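You operate a simulated robot arm through the tools that you are given. There is no shell and no other tool. Be economical: measure what you need, move in short steps, check, and stop when the job is done.

You are at the controls of a simulated two-armed robot. One attempt, no reset.

JOB
Take the blue cloth from the left half of the bench and lay it out flat on the right half of the bench.

The check looks at the end state, three seconds after you hand in, the way a careful person would. Anything else that was tipped, shoved, dropped, spilled or broken makes it a failure. Flat cloth is picked up by pressing the open fingertips on it (5 to 10 N) and closing them slowly along it; thin cloth reads only 2 to 8 mm in the jaws.

ROBOT AND FRAMES
Two 6-joint arms with two-finger grippers on one trunk, on a base that drives. Base frame: it is fixed to the floor where the robot stands at the start and does not move with it; the origin is under the middle of the robot, x ahead of it, y to its left, z up. Units: mm, rad, N and s.
The left shoulder is at the start at [30, 178, 988], the right one opposite. With the tool pointing down near the work surface each hand reaches from about 460 to 840 mm from the robot's upright axis, wherever it stands, measured 20 degrees to its own side. Places, roughly: right half of the bench [700, 1600, 800]. Payload 2.54 kg a hand.
The TCP of each hand is the grasp point between the finger pads, 30 mm short of the fingertips. In the tool frame z runs along the fingers and y along their closing line. The gripper opens to 116 mm. The gripper's body begins 95 mm behind the TCP.
Orientation is that of the tool frame in the base frame, as a unit quaternion [x, y, z, w]. With the fingers straight down and closing along the base's y, the tool's x points along the base's -x, its y along +y and its z along -z.

CONTROLS
- The arms move only by the tool nudge_tool. It takes "left_targets", "right_targets" or both (then of equal length, played together; a hand with none holds still); each is a list of rows, each a list of 7 numbers: the finger opening in mm, from 0 to 116, then the shift along the tool's x, y, z in mm, then the turn, a rotation vector about the tool's x, y, z in rad. In form: [[grip, dx, dy, dz, wx, wy, wz], ...]. A call has 1 to 8 rows; each row shifts and turns the commanded pose from where the row before left it, along the tool's axes as they then stand. Each row takes 0.2 s and may step no farther than 50 mm and 0.15 rad from the row before; otherwise, or with a gripper value out of range, the whole call is refused. A pose out of reach is approached as far as the arm can. The call stops where the force on the tool passes 40 N (or 10 N more than at its start, if that is more) or the arm is blocked; 0.2 s more then pass. Each finger travels about 153 mm/s and halts on what it meets, pressing with about 35 N; the grip force reading is that of the motor and also rises with nothing between the fingers. The clock runs only during rows and for 0.2 s after the last one: add rows that do not move to give the fingers time. The reply holds the time, the measured pose of the TCP, the force on the tool along the base axes, the opening and the grip force, in the units named above and with some noise, with the torque about the TCP (base axes, N m) and any sound that the robot's microphone picked up.
- Cameras (640 x 400 px; columns grow to the right, rows downward): "scene" is now at [33.6, 10.6, 1695.8]; the picture's right is [0.18, -0.98, 0.00], its down [-0.86, -0.15, -0.49] and it looks along [0.48, 0.09, -0.87] (base axes); focal length 284 px, centre (320, 200). "left" rides on the left gripper at [69, 15, -122] in its tool frame; the picture's right is [-0.21, 0.98, 0.00], its down [-0.83, -0.18, -0.53] and it looks along [-0.52, -0.11, 0.85] (tool axes); focal length 251 px, centre (320, 200). "right" rides on the right gripper at [69, -15, -122] in its tool frame; the picture's right is [0.21, 0.98, 0.00], its down [-0.83, 0.18, -0.53] and it looks along [-0.52, 0.11, 0.85] (tool axes); focal length 251 px, centre (320, 200). There is no depth. A picture from a camera that has moved, and an enlarged one, comes with that camera's place and axes in the base frame and with its lens.
- camera(camera): a new picture of that camera. The clock stands still meanwhile.
- move_column(by): slides the trunk up (or, below 0, down) by that many mm; the arms and the scene camera ride with it, the base frame stays. It gives what a move gives, with no picture.
- roll_base(legs): drives the robot by 1 to 6 legs, each [ahead, left, turn to the left] in mm, mm and rad, along the robot's own axes; the way and the turn of a leg run together, so that a leg with both is an arc; at most 1500 mm and 3.142 rad a leg. The arms and the cameras ride along, it lands a little off, and it stops where it bumps. It gives what a move gives.
- head_to(pan, tilt): turns the head with the scene camera to pan (to the left, within 2.496 rad either way) and tilt (down, from -0.506 to 1.204), counted from straight ahead of the robot. It gives what a move gives.
- inspect(camera, box): a new picture of the part [left, top, right, bottom] of that camera's present view, enlarged. The clock stands still meanwhile.
- finish_job(): hands the job in; it is judged then, once.

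Go step by step. Nothing tells you exact positions but the pictures and the camera data: compare them with the known pose of the tool, close in by small moves and look again before you grip or let go. The budget is 120 turns and 92 pictures, counting those below and the enlarged ones. Unless the task says otherwise, let go and move clear before handing in, and close with one line.

The tools are called after "Emit:" as a command line: name --argument value ..., lists and objects as JSON in quotes. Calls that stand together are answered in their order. nudge_tool: Moves the arms, as the interface text tells. Its arguments: {"type":"object","properties":{"left_targets":{"type":"array","items":{"type":"array","items":{"type":"number"}}},"right_targets":{"type":"array","items":{"type":"array","items":{"type":"number"}}}},"required":[]} The other tools are called the same way: move_column (by) slides the trunk up or down; roll_base (legs) drives the base; head_to (pan, tilt) turns the head that bears the scene camera; camera (camera) takes a picture; inspect (camera, box) takes an enlarged picture of a part of a camera's view; finish_job () hands the job in.

At the start:

```text
time_s: 0.0
left_ee_pos: [458.3, 203.9, 1036.7]
left_orientation: [0.0, 1.0, 0.0, 0.0]
left_contact_force: [-0.4, 0.1, 0.1]
left_torque: [0.02, -0.01, 0.01]
left_grip_width: 116.0
left_gripper_force: 0.0
right_ee_pos: [563.1, -228.6, 1003.5]
right_orientation: [0.001, 1.0, 0.001, 0.0]
right_contact_force: [0.3, -0.7, -0.1]
right_torque: [0.0, -0.02, -0.02]
right_grip_width: 115.8
right_gripper_force: 0.1
trunk travel left (down, up): [-200.0, 340.0]
robot x, y, heading: [2.6, 1.5, -0.004]
head pan, tilt: [0.178, 1.059]
```

scene: 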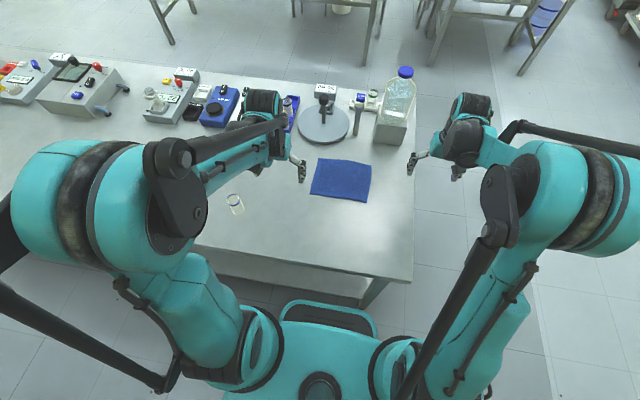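
right: 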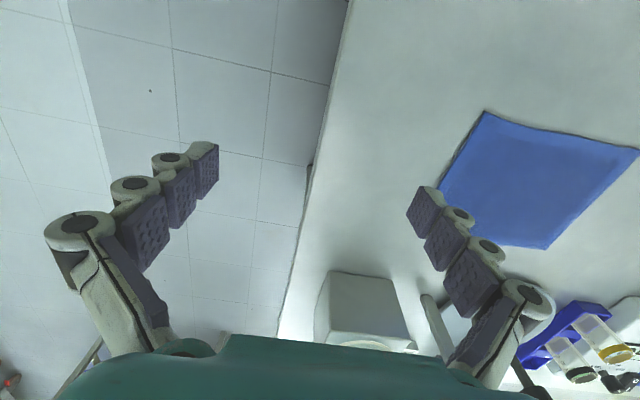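
left: 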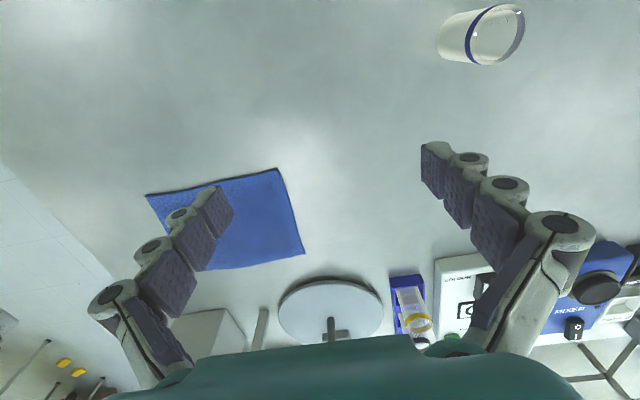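

The blue cloth lies ahead of me at about [632, 41, 800], roughly 200 mm wide. The target half of the bench is far to my left (y about 1600), so I'll look there first.

Emit:
head_to --pan 1.1 --tilt 0.6

Emit:
camera --camera "scene"

Emit:
inspect --camera "right" --box '[380, 80, 640, 260]'

```text
time_s: 1.2
left_ee_pos: [459.9, 204.5, 1036.6]
left_orientation: [-0.001, 1.0, 0.0, 0.001]
left_contact_force: [-0.4, 0.7, 0.7]
left_torque: [-0.02, -0.02, 0.02]
left_grip_width: 116.1
left_gripper_force: 0.0
right_ee_pos: [565.1, -228.6, 1003.1]
right_orientation: [0.0, 1.0, 0.0, 0.0]
right_contact_force: [0.3, -0.4, 0.2]
right_torque: [0.03, -0.02, 0.05]
right_grip_width: 116.0
right_gripper_force: 0.0
trunk travel left (down, up): [-200.0, 340.0]
robot x, y, heading: [-1.5, 1.1, 0.001]
head pan, tilt: [1.1, 0.6]
```

```text
88 pictures are left
camera scene: at [9.0, 77.7, 1731.8], right [0.89, -0.45, 0.0], down [-0.26, -0.5, -0.82], along [0.37, 0.73, -0.57], focal length 284 px, centre (320, 200)
```

scene: 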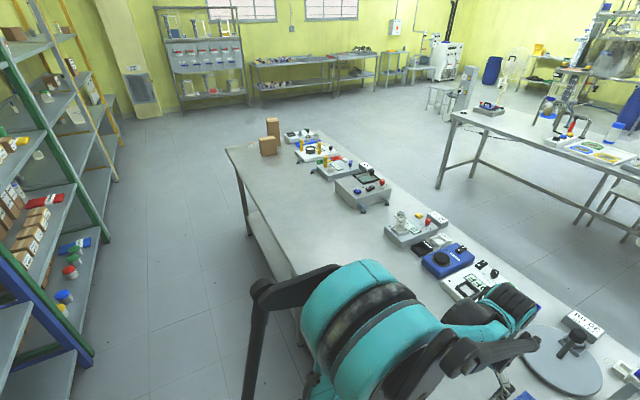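

```text
2.22 times, centred on (510, 170) of right
camera zoom: at [494.2, -244.2, 1125.5], right [-0.21, 0.98, 0.0], down [0.83, 0.18, 0.53], along [0.52, 0.11, -0.85], focal length 559 px, centre (-102, 267)
```

zoom: 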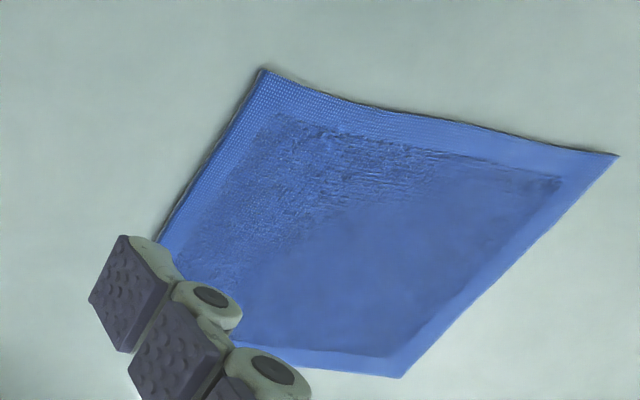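

The far part of the bench is clear near y=1600 (bench front edge at x≈290, middle at y≈980). I'll grip the cloth's near edge (x≈546, y from -62 to 142) with both hands, fingers closing along x, so first I turn both wrists 90°.

Emit:
nudge_tool --left_targets '[[116, 0, 0, 0, 0, 0, 0.1428], [116, 0, 0, 0, 0, 0, 0.1428], [116, 0, 0, 0, 0, 0, 0.1428], [116, 0, 0, 0, 0, 0, 0.1428], [116, 0, 0, 0, 0, 0, 0.1428], [116, 0, 0, 0, 0, 0, 0.1428], [116, 0, 0, 0, 0, 0, 0.1428], [116, 0, 0, 0, 0, 0, 0.1428]]' --right_targets '[[116, 0, 0, 0, 0, 0, -0.1428], [116, 0, 0, 0, 0, 0, -0.1428], [116, 0, 0, 0, 0, 0, -0.1428], [116, 0, 0, 0, 0, 0, -0.1428], [116, 0, 0, 0, 0, 0, -0.1428], [116, 0, 0, 0, 0, 0, -0.1428], [116, 0, 0, 0, 0, 0, -0.1428], [116, 0, 0, 0, 0, 0, -0.1428]]'

Emit:
nudge_tool --left_targets '[[80, 0, 0, 0, 0, 0, 0.1428], [60, 0, 0, 0, 0, 0, 0.1428], [60, 0, 0, 0, 0, 0, 0.1428], [60, -20, 26, 0, 0, 0, 0], [60, -24, 26, 0, 0, 0, 0], [60, -25, 26, 20, 0, 0, 0], [60, -25, 26, 20, 0, 0, 0], [60, 0, 0, 0, 0, 0, 0]]' --right_targets '[[80, 0, 0, 0, 0, 0, -0.1428], [60, 0, 0, 0, 0, 0, -0.1428], [60, 0, 0, 0, 0, 0, -0.1428], [60, -45, 0, 0, 0, 0, 0], [60, -45, 0, 0, 0, 0, 0], [60, -45, 0, 0, 0, 0, 0], [60, -45, 0, 0, 0, 0, 0], [60, -18, 0, 0, 0, 0, 0]]'

Emit:
head_to --pan 0.0 --tilt 1.05

Emit:
camera --camera "left"

Emit:
camera --camera "right"

Emit:
camera --camera "scene"

```text
time_s: 3.0
left_ee_pos: [459.9, 204.0, 1037.1]
left_orientation: [0.541, 0.841, 0.0, 0.0]
left_contact_force: [0.1, -1.1, -0.4]
left_torque: [0.03, 0.02, 0.0]
left_grip_width: 115.9
left_gripper_force: 0.1
right_ee_pos: [563.9, -229.5, 1004.3]
right_orientation: [-0.542, 0.841, 0.001, 0.0]
right_contact_force: [0.2, -0.2, 0.3]
right_torque: [0.0, -0.01, -0.01]
right_grip_width: 116.1
right_gripper_force: 0.1
trunk travel left (down, up): [-200.0, 340.0]
robot x, y, heading: [-1.8, -2.6, -0.002]
head pan, tilt: [1.1, 0.6]
```

```text
time_s: 4.8
left_ee_pos: [566.7, 114.5, 995.5]
left_orientation: [0.707, 0.707, 0.001, 0.0]
left_contact_force: [0.3, 0.2, 0.5]
left_torque: [-0.01, -0.05, 0.02]
left_grip_width: 60.1
left_gripper_force: 0.1
right_ee_pos: [562.7, -29.5, 1003.4]
right_orientation: [0.707, -0.707, 0.0, 0.0]
right_contact_force: [0.2, 0.1, 0.0]
right_torque: [0.01, -0.03, 0.0]
right_grip_width: 60.3
right_gripper_force: 0.1
trunk travel left (down, up): [-200.0, 340.0]
robot x, y, heading: [-2.8, 2.3, 0.002]
head pan, tilt: [1.1, 0.6]
```

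```text
time_s: 6.1
left_ee_pos: [566.8, 113.5, 995.7]
left_orientation: [0.707, 0.707, -0.001, 0.001]
left_contact_force: [0.3, -0.1, 0.1]
left_torque: [-0.01, -0.02, 0.02]
left_grip_width: 59.9
left_gripper_force: 0.1
right_ee_pos: [563.4, -31.8, 1001.8]
right_orientation: [0.707, -0.707, 0.0, 0.0]
right_contact_force: [0.3, -0.2, -1.0]
right_torque: [0.02, 0.0, 0.02]
right_grip_width: 59.9
right_gripper_force: 0.0
trunk travel left (down, up): [-200.0, 340.0]
robot x, y, heading: [-0.0, 1.4, -0.005]
head pan, tilt: [0.0, 1.051]
```

```text
86 pictures are left
camera left: at [582.1, 181.9, 1117.5], right [0.98, -0.21, 0.0], down [-0.18, -0.83, 0.53], along [-0.11, -0.52, -0.85], focal length 251 px, centre (320, 200)
```

left: 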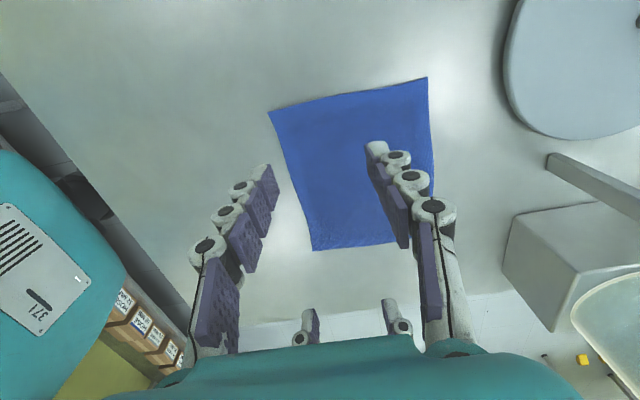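

```text
85 pictures are left
camera right: at [578.2, -99.8, 1124.2], right [-0.98, -0.21, 0.0], down [-0.18, 0.83, 0.53], along [-0.11, 0.52, -0.85], focal length 251 px, centre (320, 200)
```

right: 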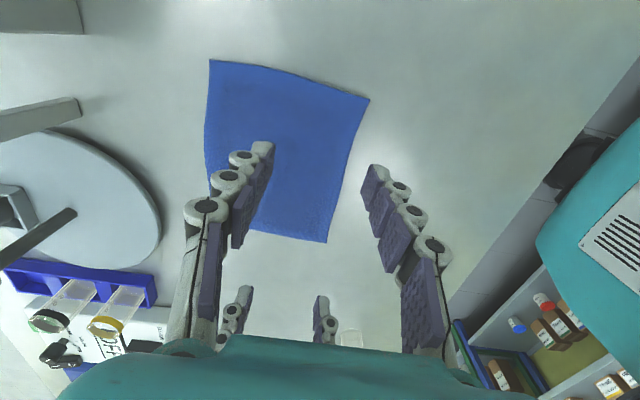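

```text
84 pictures are left
camera scene: at [35.2, -0.9, 1696.4], right [0.0, -1.0, 0.0], down [-0.87, 0.0, -0.5], along [0.5, 0.0, -0.87], focal length 284 px, centre (320, 200)
```

scene: 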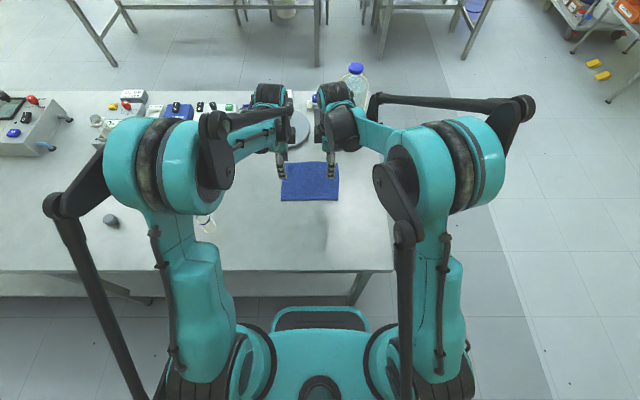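

Triangulating with three views puts the bench top at z≈855 and the cloth at x 519–676, y -60 to 135. I'll move above the near edge and down to about 20 mm above it, then check.

Emit:
nudge_tool --left_targets '[[30, 5, -26, 0, 0, 0, 0], [30, 0, 0, 30, 0, 0, 0], [30, 0, 0, 30, 0, 0, 0], [30, 0, 0, 25, 0, 0, 0], [30, 0, 0, 0, 0, 0, 0]]' --right_targets '[[30, 10, 22, 0, 0, 0, 0], [30, 0, 0, 30, 0, 0, 0], [30, 0, 0, 30, 0, 0, 0], [30, 0, 0, 31, 0, 0, 0], [30, 0, 0, 0, 0, 0, 0]]'

Emit:
camera --camera "left"

Emit:
camera --camera "right"

```text
time_s: 7.3
left_ee_pos: [538.0, 114.3, 910.5]
left_orientation: [0.707, 0.707, 0.001, 0.001]
left_contact_force: [-0.4, 0.7, 0.7]
left_torque: [-0.02, -0.03, -0.01]
left_grip_width: 30.0
left_gripper_force: 0.0
right_ee_pos: [542.7, -43.0, 914.8]
right_orientation: [-0.707, 0.707, 0.0, -0.001]
right_contact_force: [-0.1, 0.6, 0.1]
right_torque: [-0.01, -0.07, 0.0]
right_grip_width: 30.0
right_gripper_force: 0.0
trunk travel left (down, up): [-200.0, 340.0]
robot x, y, heading: [0.8, -0.7, -0.0]
head pan, tilt: [0.0, 1.051]
```

```text
83 pictures are left
camera left: at [552.0, 182.3, 1032.1], right [0.98, -0.21, 0.0], down [-0.18, -0.83, 0.53], along [-0.11, -0.52, -0.85], focal length 251 px, centre (320, 200)
```

left: 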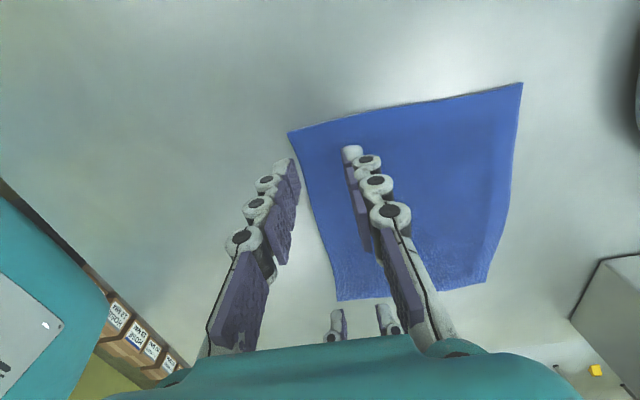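

```text
82 pictures are left
camera right: at [557.4, -112.1, 1036.3], right [-0.98, -0.21, 0.0], down [-0.18, 0.83, 0.53], along [-0.11, 0.52, -0.85], focal length 251 px, centre (320, 200)
```

right: 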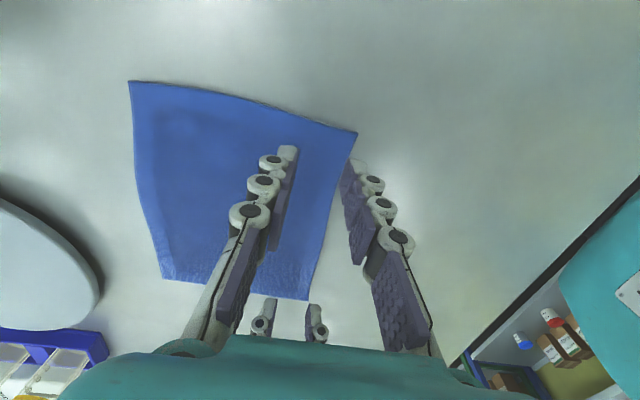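

Fingertips are lined up at the edge as computed. Next I shift slightly inward and descend carefully until I feel contact.

Emit:
nudge_tool --left_targets '[[30, 0, 6, 8, 0, 0, 0], [30, 0, 0, 10, 0, 0, 0], [30, 0, 0, 4, 0, 0, 0], [30, 0, 0, 0, 0, 0, 0]]' --right_targets '[[30, 0, -1, 10, 0, 0, 0], [30, 0, 0, 12, 0, 0, 0], [30, 0, 0, 4, 0, 0, 0], [30, 0, 0, 0, 0, 0, 0]]'

```text
time_s: 8.3
left_ee_pos: [543.1, 114.5, 889.9]
left_orientation: [0.707, 0.707, 0.0, 0.0]
left_contact_force: [-0.3, 0.2, 0.2]
left_torque: [0.04, -0.01, -0.03]
left_grip_width: 30.1
left_gripper_force: 0.1
right_ee_pos: [543.0, -41.8, 887.3]
right_orientation: [-0.707, 0.707, -0.001, 0.0]
right_contact_force: [-0.1, 0.7, -0.2]
right_torque: [0.0, 0.0, 0.04]
right_grip_width: 30.1
right_gripper_force: 0.0
trunk travel left (down, up): [-200.0, 340.0]
robot x, y, heading: [1.1, -2.3, 0.0]
head pan, tilt: [0.0, 1.051]
```

Emit:
nudge_tool --left_targets '[[30, 0, 0, 3, 0, 0, 0], [30, 0, 0, 2, 0, 0, 0], [30, 0, 0, 0, 0, 0, 0]]' --right_targets '[[30, 0, 0, 2, 0, 0, 0], [30, 0, 0, 1, 0, 0, 0], [30, 0, 0, 0, 0, 0, 0]]'

```text
time_s: 9.1
left_ee_pos: [544.0, 115.0, 883.9]
left_orientation: [0.707, 0.707, 0.0, 0.0]
left_contact_force: [-0.6, -0.3, 0.9]
left_torque: [0.0, 0.0, 0.0]
left_grip_width: 30.0
left_gripper_force: 0.1
right_ee_pos: [542.4, -40.2, 883.8]
right_orientation: [-0.707, 0.707, 0.0, 0.0]
right_contact_force: [-0.7, 0.0, 2.7]
right_torque: [-0.01, 0.0, -0.01]
right_grip_width: 29.6
right_gripper_force: 0.0
trunk travel left (down, up): [-200.0, 340.0]
robot x, y, heading: [-0.0, -2.1, 0.003]
head pan, tilt: [0.0, 1.051]
```

Contact is starting near TCP z≈884. I'll press slightly further.

Emit:
nudge_tool --left_targets '[[30, 0, 0, 1, 0, 0, 0], [30, 0, 0, 1, 0, 0, 0], [30, 0, 0, 0, 0, 0, 0]]' --right_targets '[[30, 0, 0, 1, 0, 0, 0], [30, 0, 0, 0.5, 0, 0, 0], [30, 0, 0, 0, 0, 0, 0]]'

```text
time_s: 9.9
left_ee_pos: [543.2, 114.3, 883.6]
left_orientation: [0.707, 0.707, 0.001, 0.001]
left_contact_force: [0.0, -1.6, 7.7]
left_torque: [-0.07, -0.05, 0.04]
left_grip_width: 30.2
left_gripper_force: 0.1
right_ee_pos: [541.5, -40.8, 881.9]
right_orientation: [0.707, -0.707, 0.0, -0.001]
right_contact_force: [1.9, 1.9, 10.5]
right_torque: [0.07, -0.1, 0.0]
right_grip_width: 31.0
right_gripper_force: 0.3
trunk travel left (down, up): [-200.0, 340.0]
robot x, y, heading: [2.9, 0.5, -0.001]
head pan, tilt: [0.0, 1.051]
```

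Emit:
nudge_tool --left_targets '[[26, 0, 0, 0, 0, 0, 0], [22, 0, 0, 0, 0, 0, 0], [18, 0, 0, 0, 0, 0, 0], [14, 0, 0, 0, 0, 0, 0], [10, 0, 0, 0, 0, 0, 0], [6, 0, 0, 0, 0, 0, 0], [2, 0, 0, 0, 0, 0, 0], [0, 0, 0, 0, 0, 0, 0]]' --right_targets '[[26, 0, 0, -0.4, 0, 0, 0], [22, 0, 0, 0, 0, 0, 0], [18, 0, 0, 0, 0, 0, 0], [14, 0, 0, 0, 0, 0, 0], [10, 0, 0, 0, 0, 0, 0], [6, 0, 0, 0, 0, 0, 0], [2, 0, 0, 0, 0, 0, 0], [0, 0, 0, 0, 0, 0, 0]]'

Emit:
camera --camera "left"

Emit:
camera --camera "right"

```text
time_s: 11.7
left_ee_pos: [543.6, 115.7, 881.9]
left_orientation: [0.707, 0.707, 0.001, -0.001]
left_contact_force: [-0.7, -1.4, 1.3]
left_torque: [-0.01, 0.03, 0.0]
left_grip_width: 4.6
left_gripper_force: 36.0
right_ee_pos: [542.6, -40.5, 882.0]
right_orientation: [-0.707, 0.707, 0.0, 0.0]
right_contact_force: [0.0, 0.2, 1.4]
right_torque: [0.05, 0.02, 0.05]
right_grip_width: 4.0
right_gripper_force: 32.9
trunk travel left (down, up): [-200.0, 340.0]
robot x, y, heading: [1.4, -1.9, 0.003]
head pan, tilt: [0.0, 1.051]
```

```text
81 pictures are left
camera left: at [558.0, 183.6, 1004.1], right [0.98, -0.21, 0.0], down [-0.18, -0.83, 0.53], along [-0.11, -0.52, -0.85], focal length 251 px, centre (320, 200)
```

left: 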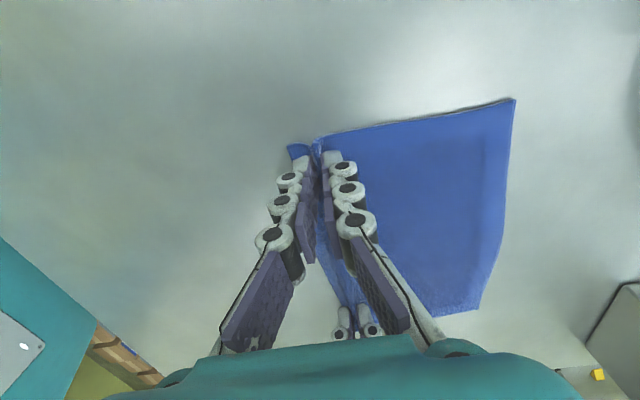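

```text
80 pictures are left
camera right: at [557.6, -109.8, 1004.4], right [-0.98, -0.21, 0.0], down [-0.18, 0.83, 0.53], along [-0.11, 0.52, -0.85], focal length 251 px, centre (320, 200)
```

right: 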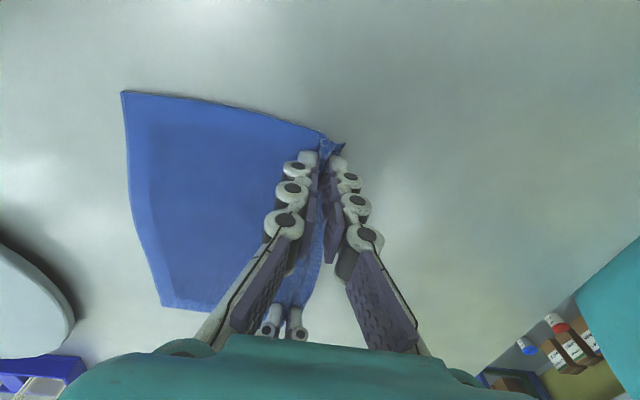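

Both jaws hold the cloth edge (4–5 mm). I'll lift with the column and check.

Emit:
move_column --by 100

Emit:
move_column --by 160

Emit:
camera --camera "left"

Emit:
camera --camera "scene"

```text
time_s: 13.1
left_ee_pos: [542.5, 116.8, 981.7]
left_orientation: [0.708, 0.707, 0.0, 0.0]
left_contact_force: [0.2, -0.3, 2.3]
left_torque: [-0.03, 0.05, 0.05]
left_grip_width: 2.6
left_gripper_force: 30.2
right_ee_pos: [543.5, -41.9, 982.3]
right_orientation: [0.707, -0.707, 0.0, 0.0]
right_contact_force: [1.3, -0.1, -1.1]
right_torque: [0.03, -0.01, 0.0]
right_grip_width: 4.0
right_gripper_force: 33.0
trunk travel left (down, up): [-300.0, 240.0]
robot x, y, heading: [0.5, 1.3, 0.004]
head pan, tilt: [0.0, 1.051]
```

```text
time_s: 14.9
left_ee_pos: [543.3, 115.3, 1141.9]
left_orientation: [0.708, 0.707, 0.0, -0.001]
left_contact_force: [0.4, -0.4, 0.2]
left_torque: [-0.02, 0.01, 0.0]
left_grip_width: 3.5
left_gripper_force: 31.7
right_ee_pos: [542.5, -40.5, 1141.8]
right_orientation: [-0.707, 0.707, 0.0, 0.0]
right_contact_force: [0.3, 0.8, 0.6]
right_torque: [0.02, 0.02, 0.0]
right_grip_width: 3.6
right_gripper_force: 32.2
trunk travel left (down, up): [-460.0, 80.0]
robot x, y, heading: [-1.6, -0.7, -0.0]
head pan, tilt: [0.0, 1.051]
```

```text
79 pictures are left
camera left: at [558.3, 183.6, 1263.8], right [0.98, -0.21, 0.0], down [-0.18, -0.83, 0.53], along [-0.11, -0.52, -0.85], focal length 251 px, centre (320, 200)
```

left: 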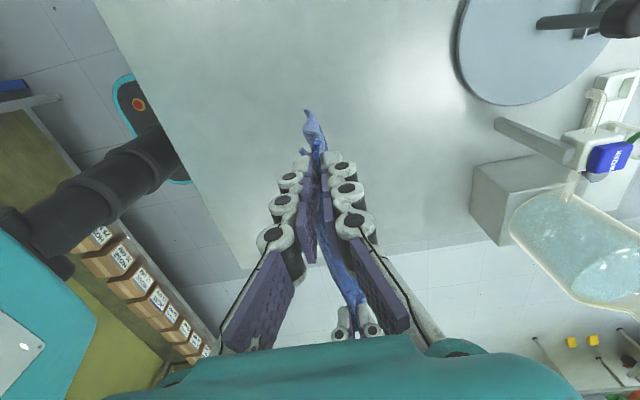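

```text
78 pictures are left
camera scene: at [35.5, -1.0, 1956.2], right [0.0, -1.0, 0.0], down [-0.87, 0.0, -0.5], along [0.5, 0.0, -0.87], focal length 284 px, centre (320, 200)
```

scene: 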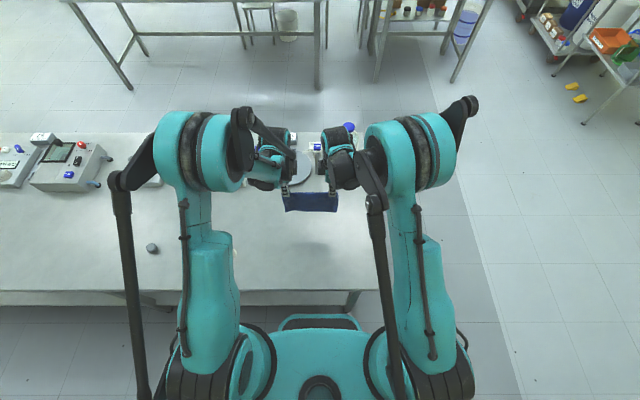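

The cloth hangs cleanly between both hands, clear of everything below. Driving left along the bench in two legs, then looking.

Emit:
roll_base --legs '[[0, 750, 0], [0, 750, 0]]'

Emit:
camera --camera "scene"

Emit:
camera --camera "right"

```text
time_s: 22.7
left_ee_pos: [546.3, 1620.9, 1141.8]
left_orientation: [0.711, 0.704, 0.0, 0.0]
left_contact_force: [-1.2, -0.5, -0.5]
left_torque: [0.0, -0.02, -0.01]
left_grip_width: 3.5
left_gripper_force: 32.3
right_ee_pos: [545.0, 1464.4, 1142.1]
right_orientation: [-0.704, 0.71, -0.001, 0.0]
right_contact_force: [0.3, 0.5, 0.3]
right_torque: [0.04, 0.02, -0.01]
right_grip_width: 4.3
right_gripper_force: 32.8
trunk travel left (down, up): [-460.0, 80.0]
robot x, y, heading: [6.7, 1509.9, -0.009]
head pan, tilt: [0.0, 1.051]
```

```text
77 pictures are left
camera scene: at [37.7, 1508.7, 1956.4], right [-0.01, -1.0, 0.0], down [-0.87, 0.01, -0.5], along [0.5, 0.0, -0.87], focal length 284 px, centre (320, 200)
```

scene: 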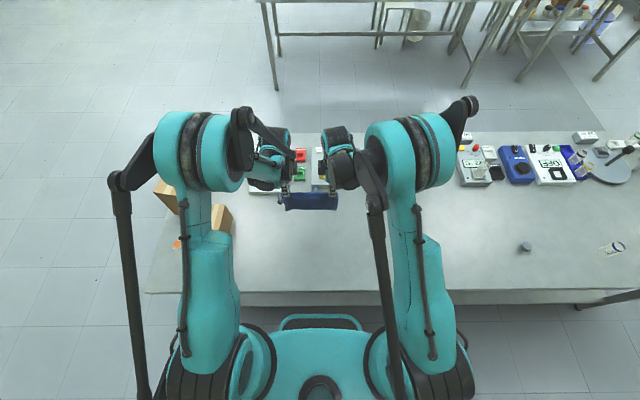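

```text
76 pictures are left
camera right: at [559.2, 1395.5, 1264.3], right [-0.98, -0.21, 0.0], down [-0.17, 0.83, 0.53], along [-0.11, 0.52, -0.85], focal length 251 px, centre (320, 200)
```

right: 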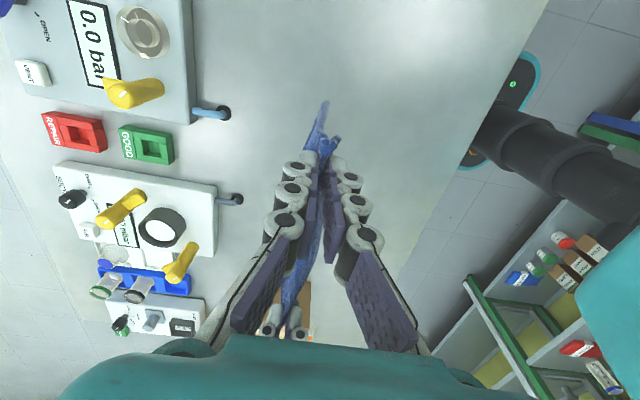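

The cloth is over the right half; devices start at x≈640, boxes at y≳1900. I'll inspect how the edge flap hangs, and back the base off while shifting slightly right for reach and clearance.

Emit:
inspect --camera "right" --box '[230, 80, 410, 350]'

Emit:
inspect --camera "scene" --box '[240, 130, 380, 220]'

Emit:
roll_base --legs '[[-80, -90, 0.009]]'

```text
1.48 times, centred on (320, 215) of right
camera zoom: at [559.2, 1395.5, 1264.3], right [-0.98, -0.21, 0.0], down [-0.17, 0.83, 0.53], along [-0.11, 0.52, -0.85], focal length 372 px, centre (320, 178)
```

zoom: 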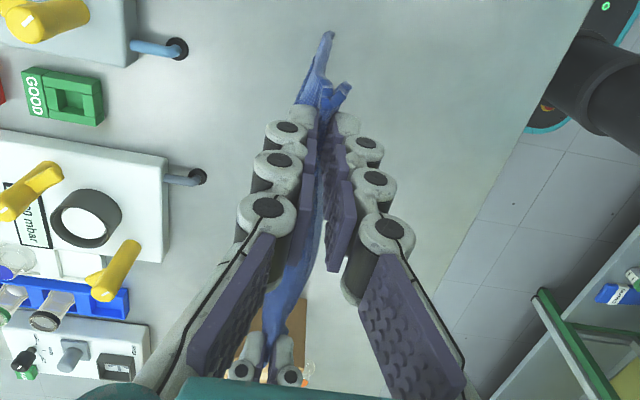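

```text
4.44 times, centred on (310, 175) of scene
camera zoom: at [37.7, 1508.7, 1956.4], right [-0.01, -1.0, 0.0], down [-0.87, 0.01, -0.5], along [0.5, 0.0, -0.87], focal length 1262 px, centre (364, 311)
```

zoom: 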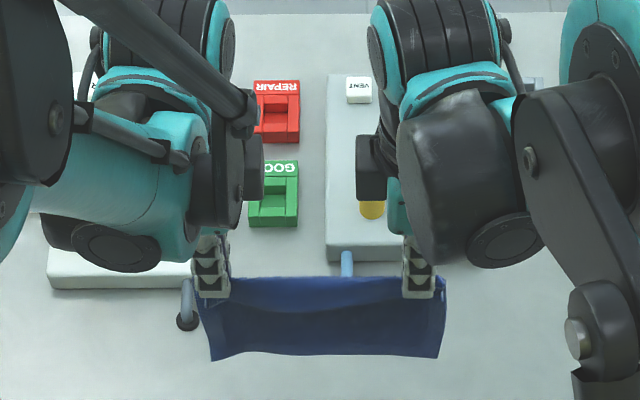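

```text
time_s: 23.9
left_ee_pos: [467.5, 1534.5, 1141.6]
left_orientation: [0.707, 0.707, 0.001, 0.0]
left_contact_force: [-0.2, -0.3, -0.2]
left_torque: [0.0, 0.0, 0.02]
left_grip_width: 3.7
left_gripper_force: 32.8
right_ee_pos: [465.9, 1378.7, 1142.2]
right_orientation: [-0.707, 0.707, 0.0, 0.0]
right_contact_force: [0.3, 1.2, -0.4]
right_torque: [0.01, -0.01, 0.02]
right_grip_width: 3.8
right_gripper_force: 32.5
trunk travel left (down, up): [-460.0, 80.0]
robot x, y, heading: [-76.9, 1417.8, -0.001]
head pan, tilt: [0.0, 1.051]
```

Emit:
nudge_tool --left_targets '[[0, 0, 20, 0, 0, 0, 0], [0, 0, 20, 0, 0, 0, 0], [0, 0, 20, 0, 0, 0, 0], [0, 0, 20, 0, 0, 0, 0], [0, 0, 20, 0, 0, 0, 0], [0, 0, 0, 0, 0, 0, 0]]' --right_targets '[[0, 0, -20, 0, 0, 0, 0], [0, 0, -20, 0, 0, 0, 0], [0, 0, -20, 0, 0, 0, 0], [0, 0, -20, 0, 0, 0, 0], [0, 0, -20, 0, 0, 0, 0], [0, 0, 0, 0, 0, 0, 0]]'

Emit:
move_column --by -100

Emit:
camera --camera "scene"

Emit:
camera --camera "right"

```text
time_s: 25.3
left_ee_pos: [566.5, 1535.0, 1142.1]
left_orientation: [0.707, 0.707, 0.0, 0.0]
left_contact_force: [-0.3, -0.8, -0.7]
left_torque: [-0.02, 0.0, 0.02]
left_grip_width: 3.4
left_gripper_force: 32.2
right_ee_pos: [566.6, 1377.0, 1143.9]
right_orientation: [-0.707, 0.707, 0.001, 0.0]
right_contact_force: [-1.0, 0.2, -0.3]
right_torque: [0.01, 0.02, 0.01]
right_grip_width: 3.8
right_gripper_force: 33.1
trunk travel left (down, up): [-460.0, 80.0]
robot x, y, heading: [-78.8, 1416.6, 0.004]
head pan, tilt: [0.0, 1.051]
```

```text
time_s: 26.6
left_ee_pos: [566.6, 1535.2, 1042.5]
left_orientation: [0.707, 0.707, 0.0, 0.0]
left_contact_force: [-0.1, -1.9, -0.7]
left_torque: [-0.03, -0.02, 0.01]
left_grip_width: 3.4
left_gripper_force: 32.4
right_ee_pos: [566.0, 1377.8, 1043.0]
right_orientation: [-0.707, 0.707, 0.0, 0.0]
right_contact_force: [-0.5, 0.5, 0.3]
right_torque: [0.04, -0.02, 0.02]
right_grip_width: 4.0
right_gripper_force: 33.4
trunk travel left (down, up): [-360.0, 180.0]
robot x, y, heading: [-80.8, 1421.3, -0.005]
head pan, tilt: [0.0, 1.051]
```

```text
73 pictures are left
camera scene: at [-41.6, 1418.0, 1856.5], right [0.0, -1.0, 0.0], down [-0.87, 0.0, -0.5], along [0.5, 0.0, -0.87], focal length 284 px, centre (320, 200)
```

scene: 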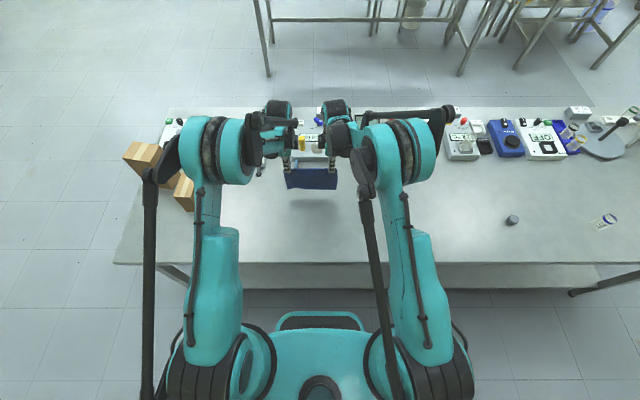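

```text
72 pictures are left
camera right: at [581.5, 1309.1, 1165.5], right [-0.98, -0.21, 0.0], down [-0.18, 0.83, 0.53], along [-0.11, 0.52, -0.85], focal length 251 px, centre (320, 200)
```

right: 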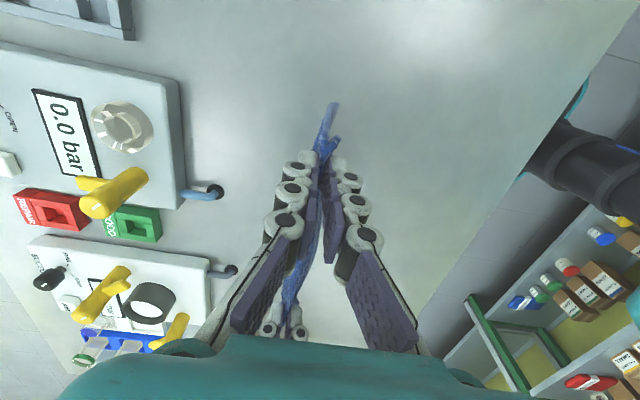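

Cloth hangs just above the clear bench area. I start the 45° lay: down and toward the robot together.

Emit:
nudge_tool --left_targets '[[0, 0, 0, 10, 0, 0, 0], [0, 0, -5, 10, 0, 0, 0], [0, 0, -10, 10, 0, 0, 0], [0, 0, -10, 10, 0, 0, 0], [0, 0, -10, 10, 0, 0, 0], [0, 0, -10, 10, 0, 0, 0], [0, 0, -10, 10, 0, 0, 0], [0, 0, -10, 10, 0, 0, 0]]' --right_targets '[[0, 0, 0, 10, 0, 0, 0], [0, 0, 5, 10, 0, 0, 0], [0, 0, 10, 10, 0, 0, 0], [0, 0, 10, 10, 0, 0, 0], [0, 0, 10, 10, 0, 0, 0], [0, 0, 10, 10, 0, 0, 0], [0, 0, 10, 10, 0, 0, 0], [0, 0, 10, 10, 0, 0, 0]]'

Emit:
camera --camera "right"

Emit:
inspect --camera "scene" --box '[220, 110, 400, 240]'

```text
time_s: 28.4
left_ee_pos: [503.6, 1534.0, 962.2]
left_orientation: [0.707, 0.707, -0.001, 0.0]
left_contact_force: [0.6, -2.0, 0.3]
left_torque: [0.01, -0.01, 0.02]
left_grip_width: 3.6
left_gripper_force: 32.0
right_ee_pos: [499.9, 1378.2, 965.0]
right_orientation: [0.707, -0.707, -0.001, 0.0]
right_contact_force: [-0.4, 1.3, 0.5]
right_torque: [0.02, 0.01, 0.02]
right_grip_width: 4.1
right_gripper_force: 33.4
trunk travel left (down, up): [-360.0, 180.0]
robot x, y, heading: [-78.4, 1418.4, -0.004]
head pan, tilt: [0.0, 1.051]
```

```text
71 pictures are left
camera right: at [515.2, 1308.7, 1086.6], right [-0.98, -0.21, 0.0], down [-0.18, 0.83, 0.53], along [-0.11, 0.52, -0.85], focal length 251 px, centre (320, 200)
```

right: 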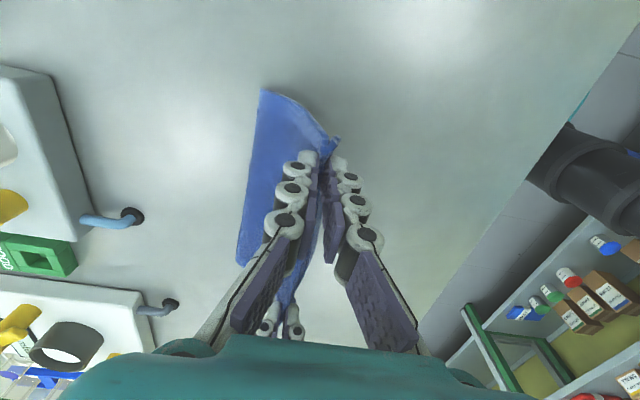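

```text
3.08 times, centred on (310, 175) of scene
camera zoom: at [-41.4, 1418.2, 1856.4], right [0.0, -1.0, 0.0], down [-0.87, 0.0, -0.5], along [0.5, 0.0, -0.87], focal length 874 px, centre (351, 277)
```

zoom: 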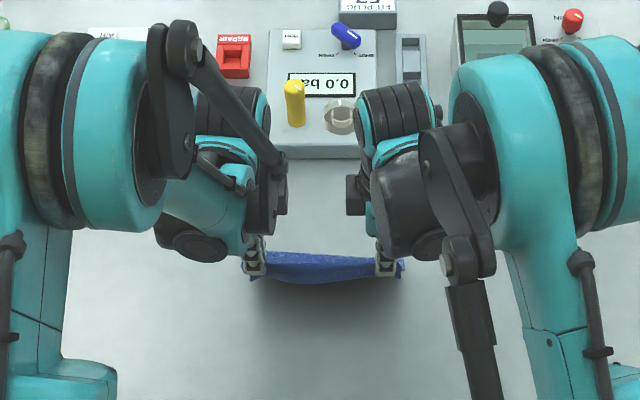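

The far edge is down at x≈557 and the cloth trails correctly. Continuing the lay.

Emit:
nudge_tool --left_targets '[[0, 0, -10, 10, 0, 0, 0], [0, 0, -10, 10, 0, 0, 0], [0, 0, -11, 10, 0, 0, 0], [0, 0, -11, 10, 0, 0, 0], [0, 0, -11, 8, 0, 0, 0], [0, 0, -11, 6, 0, 0, 0], [0, 0, -11, 0, 0, 0, 0], [0, 0, 0, 0, 0, 0, 0]]' --right_targets '[[0, 0, 9, 11, 0, 0, 0], [0, 0, 9, 10, 0, 0, 0], [0, 0, 10, 10, 0, 0, 0], [0, 0, 11, 11, 0, 0, 0], [0, 0, 11, 8, 0, 0, 0], [0, 0, 11, 6, 0, 0, 0], [0, 0, 11, 0, 0, 0, 0], [0, 0, 0, 0, 0, 0, 0]]'

Emit:
camera --camera "right"

Emit:
camera --camera "left"

Emit:
inspect --camera "scene" --box '[220, 130, 400, 260]'

```text
time_s: 30.2
left_ee_pos: [436.1, 1535.6, 915.9]
left_orientation: [0.707, 0.707, -0.001, -0.001]
left_contact_force: [0.7, -1.3, -0.3]
left_torque: [0.0, 0.0, 0.0]
left_grip_width: 3.7
left_gripper_force: 32.2
left hand out of reach, approached as far as the arm can: row 7
right_ee_pos: [429.7, 1379.5, 904.5]
right_orientation: [0.708, -0.707, 0.0, 0.0]
right_contact_force: [0.1, 0.9, 0.8]
right_torque: [0.01, 0.04, 0.03]
right_grip_width: 3.6
right_gripper_force: 32.3
trunk travel left (down, up): [-360.0, 180.0]
robot x, y, heading: [-77.6, 1419.2, 0.001]
head pan, tilt: [0.0, 1.051]
```

```text
69 pictures are left
camera right: at [445.3, 1309.4, 1028.0], right [-0.98, -0.21, 0.0], down [-0.18, 0.83, 0.53], along [-0.11, 0.52, -0.85], focal length 251 px, centre (320, 200)
```

right: 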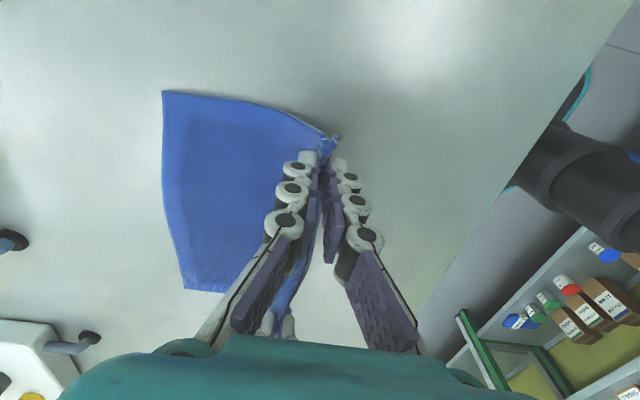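

```text
68 pictures are left
camera left: at [451.8, 1603.6, 1036.7], right [0.98, -0.21, 0.0], down [-0.18, -0.83, 0.53], along [-0.12, -0.52, -0.85], focal length 251 px, centre (320, 200)
```

left: 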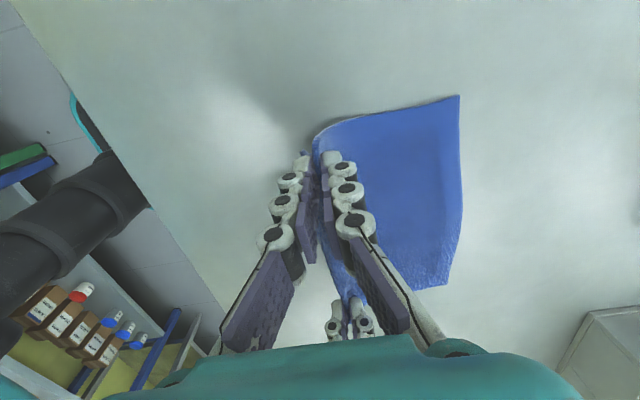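

```text
3.08 times, centred on (310, 195) of scene
camera zoom: at [-40.8, 1418.1, 1856.3], right [0.0, -1.0, 0.0], down [-0.87, 0.0, -0.5], along [0.5, 0.0, -0.87], focal length 874 px, centre (351, 215)
```

zoom: 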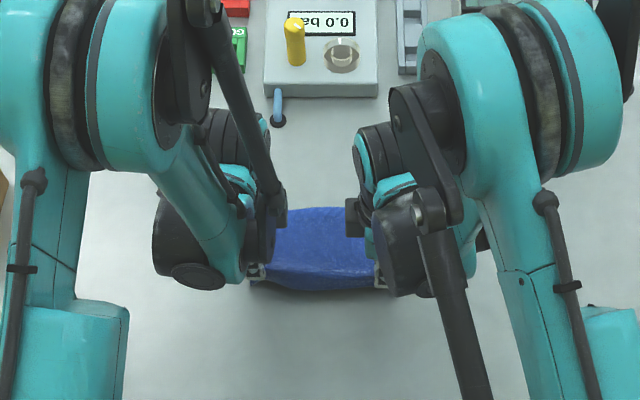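

Left arm is at its reach limit because the trunk is still raised; I'll lower the column a little, then see the left hand's actual pose.

Emit:
move_column --by -14

Emit:
nudge_tool --left_targets '[[0, 0, 0, 0, 0, 0, 0], [0, 0, 0, 0, 0, 0, 0]]'

```text
time_s: 30.9
left_ee_pos: [436.3, 1534.8, 902.0]
left_orientation: [0.707, 0.707, -0.001, -0.001]
left_contact_force: [0.7, -1.3, -0.9]
left_torque: [-0.02, 0.0, 0.01]
left_grip_width: 3.7
left_gripper_force: 32.8
right_ee_pos: [429.3, 1378.4, 893.1]
right_orientation: [-0.707, 0.707, 0.0, 0.0]
right_contact_force: [-0.2, 0.7, -0.4]
right_torque: [0.07, -0.01, 0.02]
right_grip_width: 4.0
right_gripper_force: 32.8
trunk travel left (down, up): [-346.0, 194.0]
robot x, y, heading: [-75.5, 1417.1, 0.003]
head pan, tilt: [0.0, 1.051]
```

```text
time_s: 31.5
left_ee_pos: [437.6, 1535.6, 900.7]
left_orientation: [0.707, 0.707, 0.0, 0.0]
left_contact_force: [-0.9, -1.5, -0.1]
left_torque: [-0.05, -0.04, 0.02]
left_grip_width: 3.5
left_gripper_force: 32.5
right_ee_pos: [429.3, 1378.0, 891.7]
right_orientation: [-0.707, 0.707, 0.0, 0.0]
right_contact_force: [0.1, 0.4, -0.5]
right_torque: [0.01, -0.01, 0.02]
right_grip_width: 4.1
right_gripper_force: 32.5
trunk travel left (down, up): [-346.0, 194.0]
robot x, y, heading: [-77.3, 1417.8, -0.004]
head pan, tilt: [0.0, 1.051]
```

Emit:
nudge_tool --right_targets '[[0, 0, 0, -5, 0, 0, 0], [0, 0, 0, -4, 0, 0, 0], [0, 0, 0, 0, 0, 0, 0]]'

Emit:
move_column --by -12

Emit:
inspect --camera "right" --box '[150, 80, 410, 242]'

Emit:
inspect --camera "left" --box '[240, 80, 500, 242]'

```text
time_s: 32.3
left_ee_pos: [436.4, 1535.2, 901.4]
left_orientation: [0.707, 0.707, -0.001, 0.0]
left_contact_force: [-0.3, -1.7, 0.5]
left_torque: [-0.07, -0.02, 0.01]
left_grip_width: 3.6
left_gripper_force: 32.1
right_ee_pos: [429.6, 1379.0, 900.8]
right_orientation: [-0.707, 0.707, 0.001, 0.0]
right_contact_force: [-0.2, 1.2, 0.3]
right_torque: [0.05, 0.0, 0.04]
right_grip_width: 3.9
right_gripper_force: 32.6
trunk travel left (down, up): [-346.0, 194.0]
robot x, y, heading: [-79.5, 1418.6, 0.0]
head pan, tilt: [0.0, 1.051]
```

```text
time_s: 32.9
left_ee_pos: [435.8, 1535.5, 890.8]
left_orientation: [0.707, 0.707, -0.001, -0.001]
left_contact_force: [-0.1, -1.1, 0.9]
left_torque: [0.0, 0.0, 0.0]
left_grip_width: 3.5
left_gripper_force: 33.2
right_ee_pos: [429.7, 1377.5, 889.2]
right_orientation: [-0.707, 0.707, 0.0, -0.001]
right_contact_force: [-0.4, 1.2, 1.1]
right_torque: [0.05, 0.03, -0.02]
right_grip_width: 4.1
right_gripper_force: 33.1
trunk travel left (down, up): [-334.0, 206.0]
robot x, y, heading: [-79.5, 1419.7, 0.005]
head pan, tilt: [0.0, 1.051]
```

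```text
2.46 times, centred on (280, 161) of right
camera zoom: at [444.6, 1308.9, 1011.0], right [-0.98, -0.21, 0.0], down [-0.18, 0.83, 0.53], along [-0.11, 0.52, -0.85], focal length 619 px, centre (418, 296)
```

zoom: 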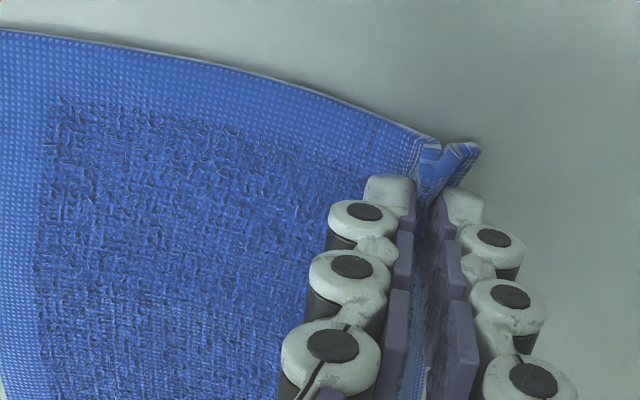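

```text
2.46 times, centred on (370, 161) of left
camera zoom: at [451.3, 1603.7, 1011.1], right [0.98, -0.21, 0.0], down [-0.18, -0.83, 0.53], along [-0.12, -0.52, -0.85], focal length 619 px, centre (197, 296)
```

zoom: 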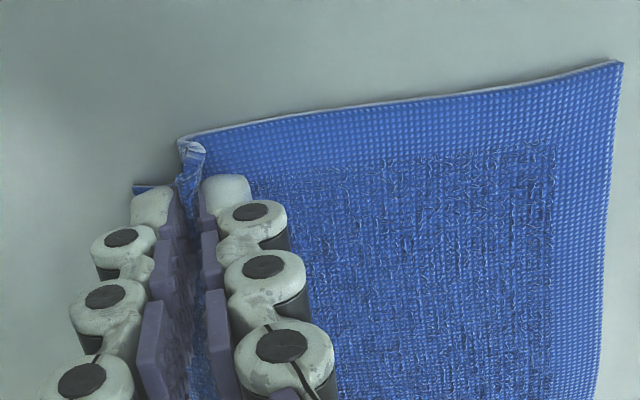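

The flap points outward on both sides. Lower until light contact, then open the fingers slowly to spread the pinch.

Emit:
move_column --by -6

```text
time_s: 33.4
left_ee_pos: [435.1, 1535.6, 883.1]
left_orientation: [0.708, 0.706, -0.001, -0.001]
left_contact_force: [-1.1, -0.6, 1.4]
left_torque: [-0.07, 0.02, -0.01]
left_grip_width: 3.5
left_gripper_force: 32.2
right_ee_pos: [429.8, 1377.6, 883.3]
right_orientation: [0.708, -0.707, 0.0, -0.001]
right_contact_force: [0.2, 0.9, 5.1]
right_torque: [0.06, 0.0, 0.0]
right_grip_width: 3.6
right_gripper_force: 32.7
trunk travel left (down, up): [-328.0, 212.0]
robot x, y, heading: [-77.6, 1417.2, -0.003]
head pan, tilt: [0.0, 1.051]
```

Emit:
nudge_tool --left_targets '[[5, 0, 0, 0, 0, 0, 0], [9, 0, 0, 0, 0, 0, 0], [13, 0, 0, 0, 0, 0, 0], [17, 0, 0, 0, 0, 0, 0], [21, 0, 0, 0, 0, 0, 0], [26, 0, 0, 0, 0, 0, 0], [31, 0, 0, 0, 0, 0, 0], [34, 0, 0, 0, 0, 0, 0]]' --right_targets '[[5, 0, 0, 0, 0, 0, 0], [9, 0, 0, 0, 0, 0, 0], [13, 0, 0, 0, 0, 0, 0], [17, 0, 0, 0, 0, 0, 0], [21, 0, 0, 0, 0, 0, 0], [26, 0, 0, 0, 0, 0, 0], [31, 0, 0, 0, 0, 0, 0], [34, 0, 0, 0, 0, 0, 0]]'

Emit:
inspect --camera "right" --box '[150, 80, 410, 242]'

Emit:
inspect --camera "left" --box '[240, 80, 500, 242]'

```text
time_s: 35.2
left_ee_pos: [435.7, 1534.7, 883.1]
left_orientation: [0.707, 0.707, -0.001, -0.001]
left_contact_force: [-0.5, 0.1, 2.8]
left_torque: [0.0, 0.02, 0.02]
left_grip_width: 34.4
left_gripper_force: 0.0
right_ee_pos: [429.1, 1378.0, 882.1]
right_orientation: [0.707, -0.707, 0.0, 0.0]
right_contact_force: [-0.3, 0.5, 3.5]
right_torque: [-0.01, 0.03, 0.0]
right_grip_width: 35.1
right_gripper_force: 0.0
trunk travel left (down, up): [-328.0, 212.0]
robot x, y, heading: [-77.4, 1420.3, -0.004]
head pan, tilt: [0.0, 1.051]
```

```text
2.46 times, centred on (280, 161) of right
camera zoom: at [444.6, 1308.8, 1005.0], right [-0.98, -0.21, 0.0], down [-0.18, 0.83, 0.53], along [-0.11, 0.52, -0.85], focal length 619 px, centre (418, 296)
```

zoom: 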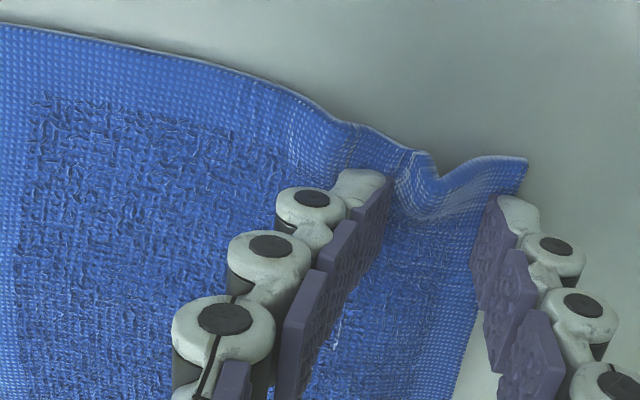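

```text
2.46 times, centred on (370, 161) of left
camera zoom: at [451.3, 1603.6, 1005.0], right [0.98, -0.21, 0.0], down [-0.18, -0.83, 0.53], along [-0.12, -0.52, -0.85], focal length 619 px, centre (197, 296)
```

zoom: 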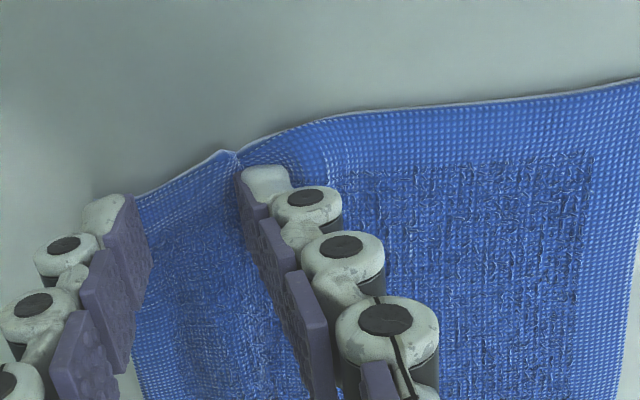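

Pinches opened out. Raising clear to see how flat it lies.

Emit:
move_column --by 100

Emit:
camera --camera "right"

Emit:
camera --camera "left"

```text
time_s: 36.5
left_ee_pos: [436.8, 1535.4, 982.4]
left_orientation: [0.707, 0.707, 0.0, -0.001]
left_contact_force: [0.4, -0.7, 0.6]
left_torque: [0.03, 0.01, -0.03]
left_grip_width: 34.1
left_gripper_force: 0.1
right_ee_pos: [429.8, 1378.6, 982.6]
right_orientation: [0.707, -0.707, 0.001, 0.0]
right_contact_force: [-0.4, -0.7, -0.2]
right_torque: [-0.03, 0.02, -0.02]
right_grip_width: 34.0
right_gripper_force: 0.0
trunk travel left (down, up): [-428.0, 112.0]
robot x, y, heading: [-74.6, 1423.7, 0.003]
head pan, tilt: [0.0, 1.051]
```

```text
62 pictures are left
camera right: at [445.1, 1308.9, 1104.5], right [-0.98, -0.21, 0.0], down [-0.18, 0.83, 0.53], along [-0.11, 0.52, -0.85], focal length 251 px, centre (320, 200)
```

right: 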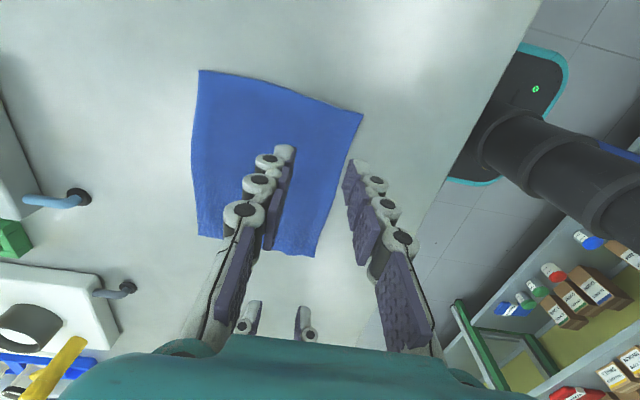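

```text
61 pictures are left
camera left: at [451.8, 1603.7, 1104.6], right [0.98, -0.21, 0.0], down [-0.18, -0.83, 0.53], along [-0.12, -0.52, -0.85], focal length 251 px, centre (320, 200)
```

left: 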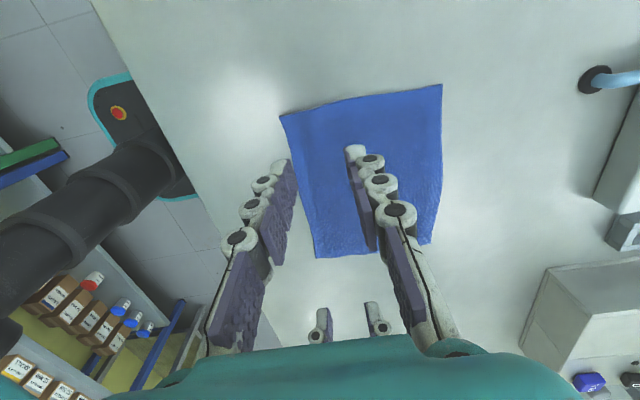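

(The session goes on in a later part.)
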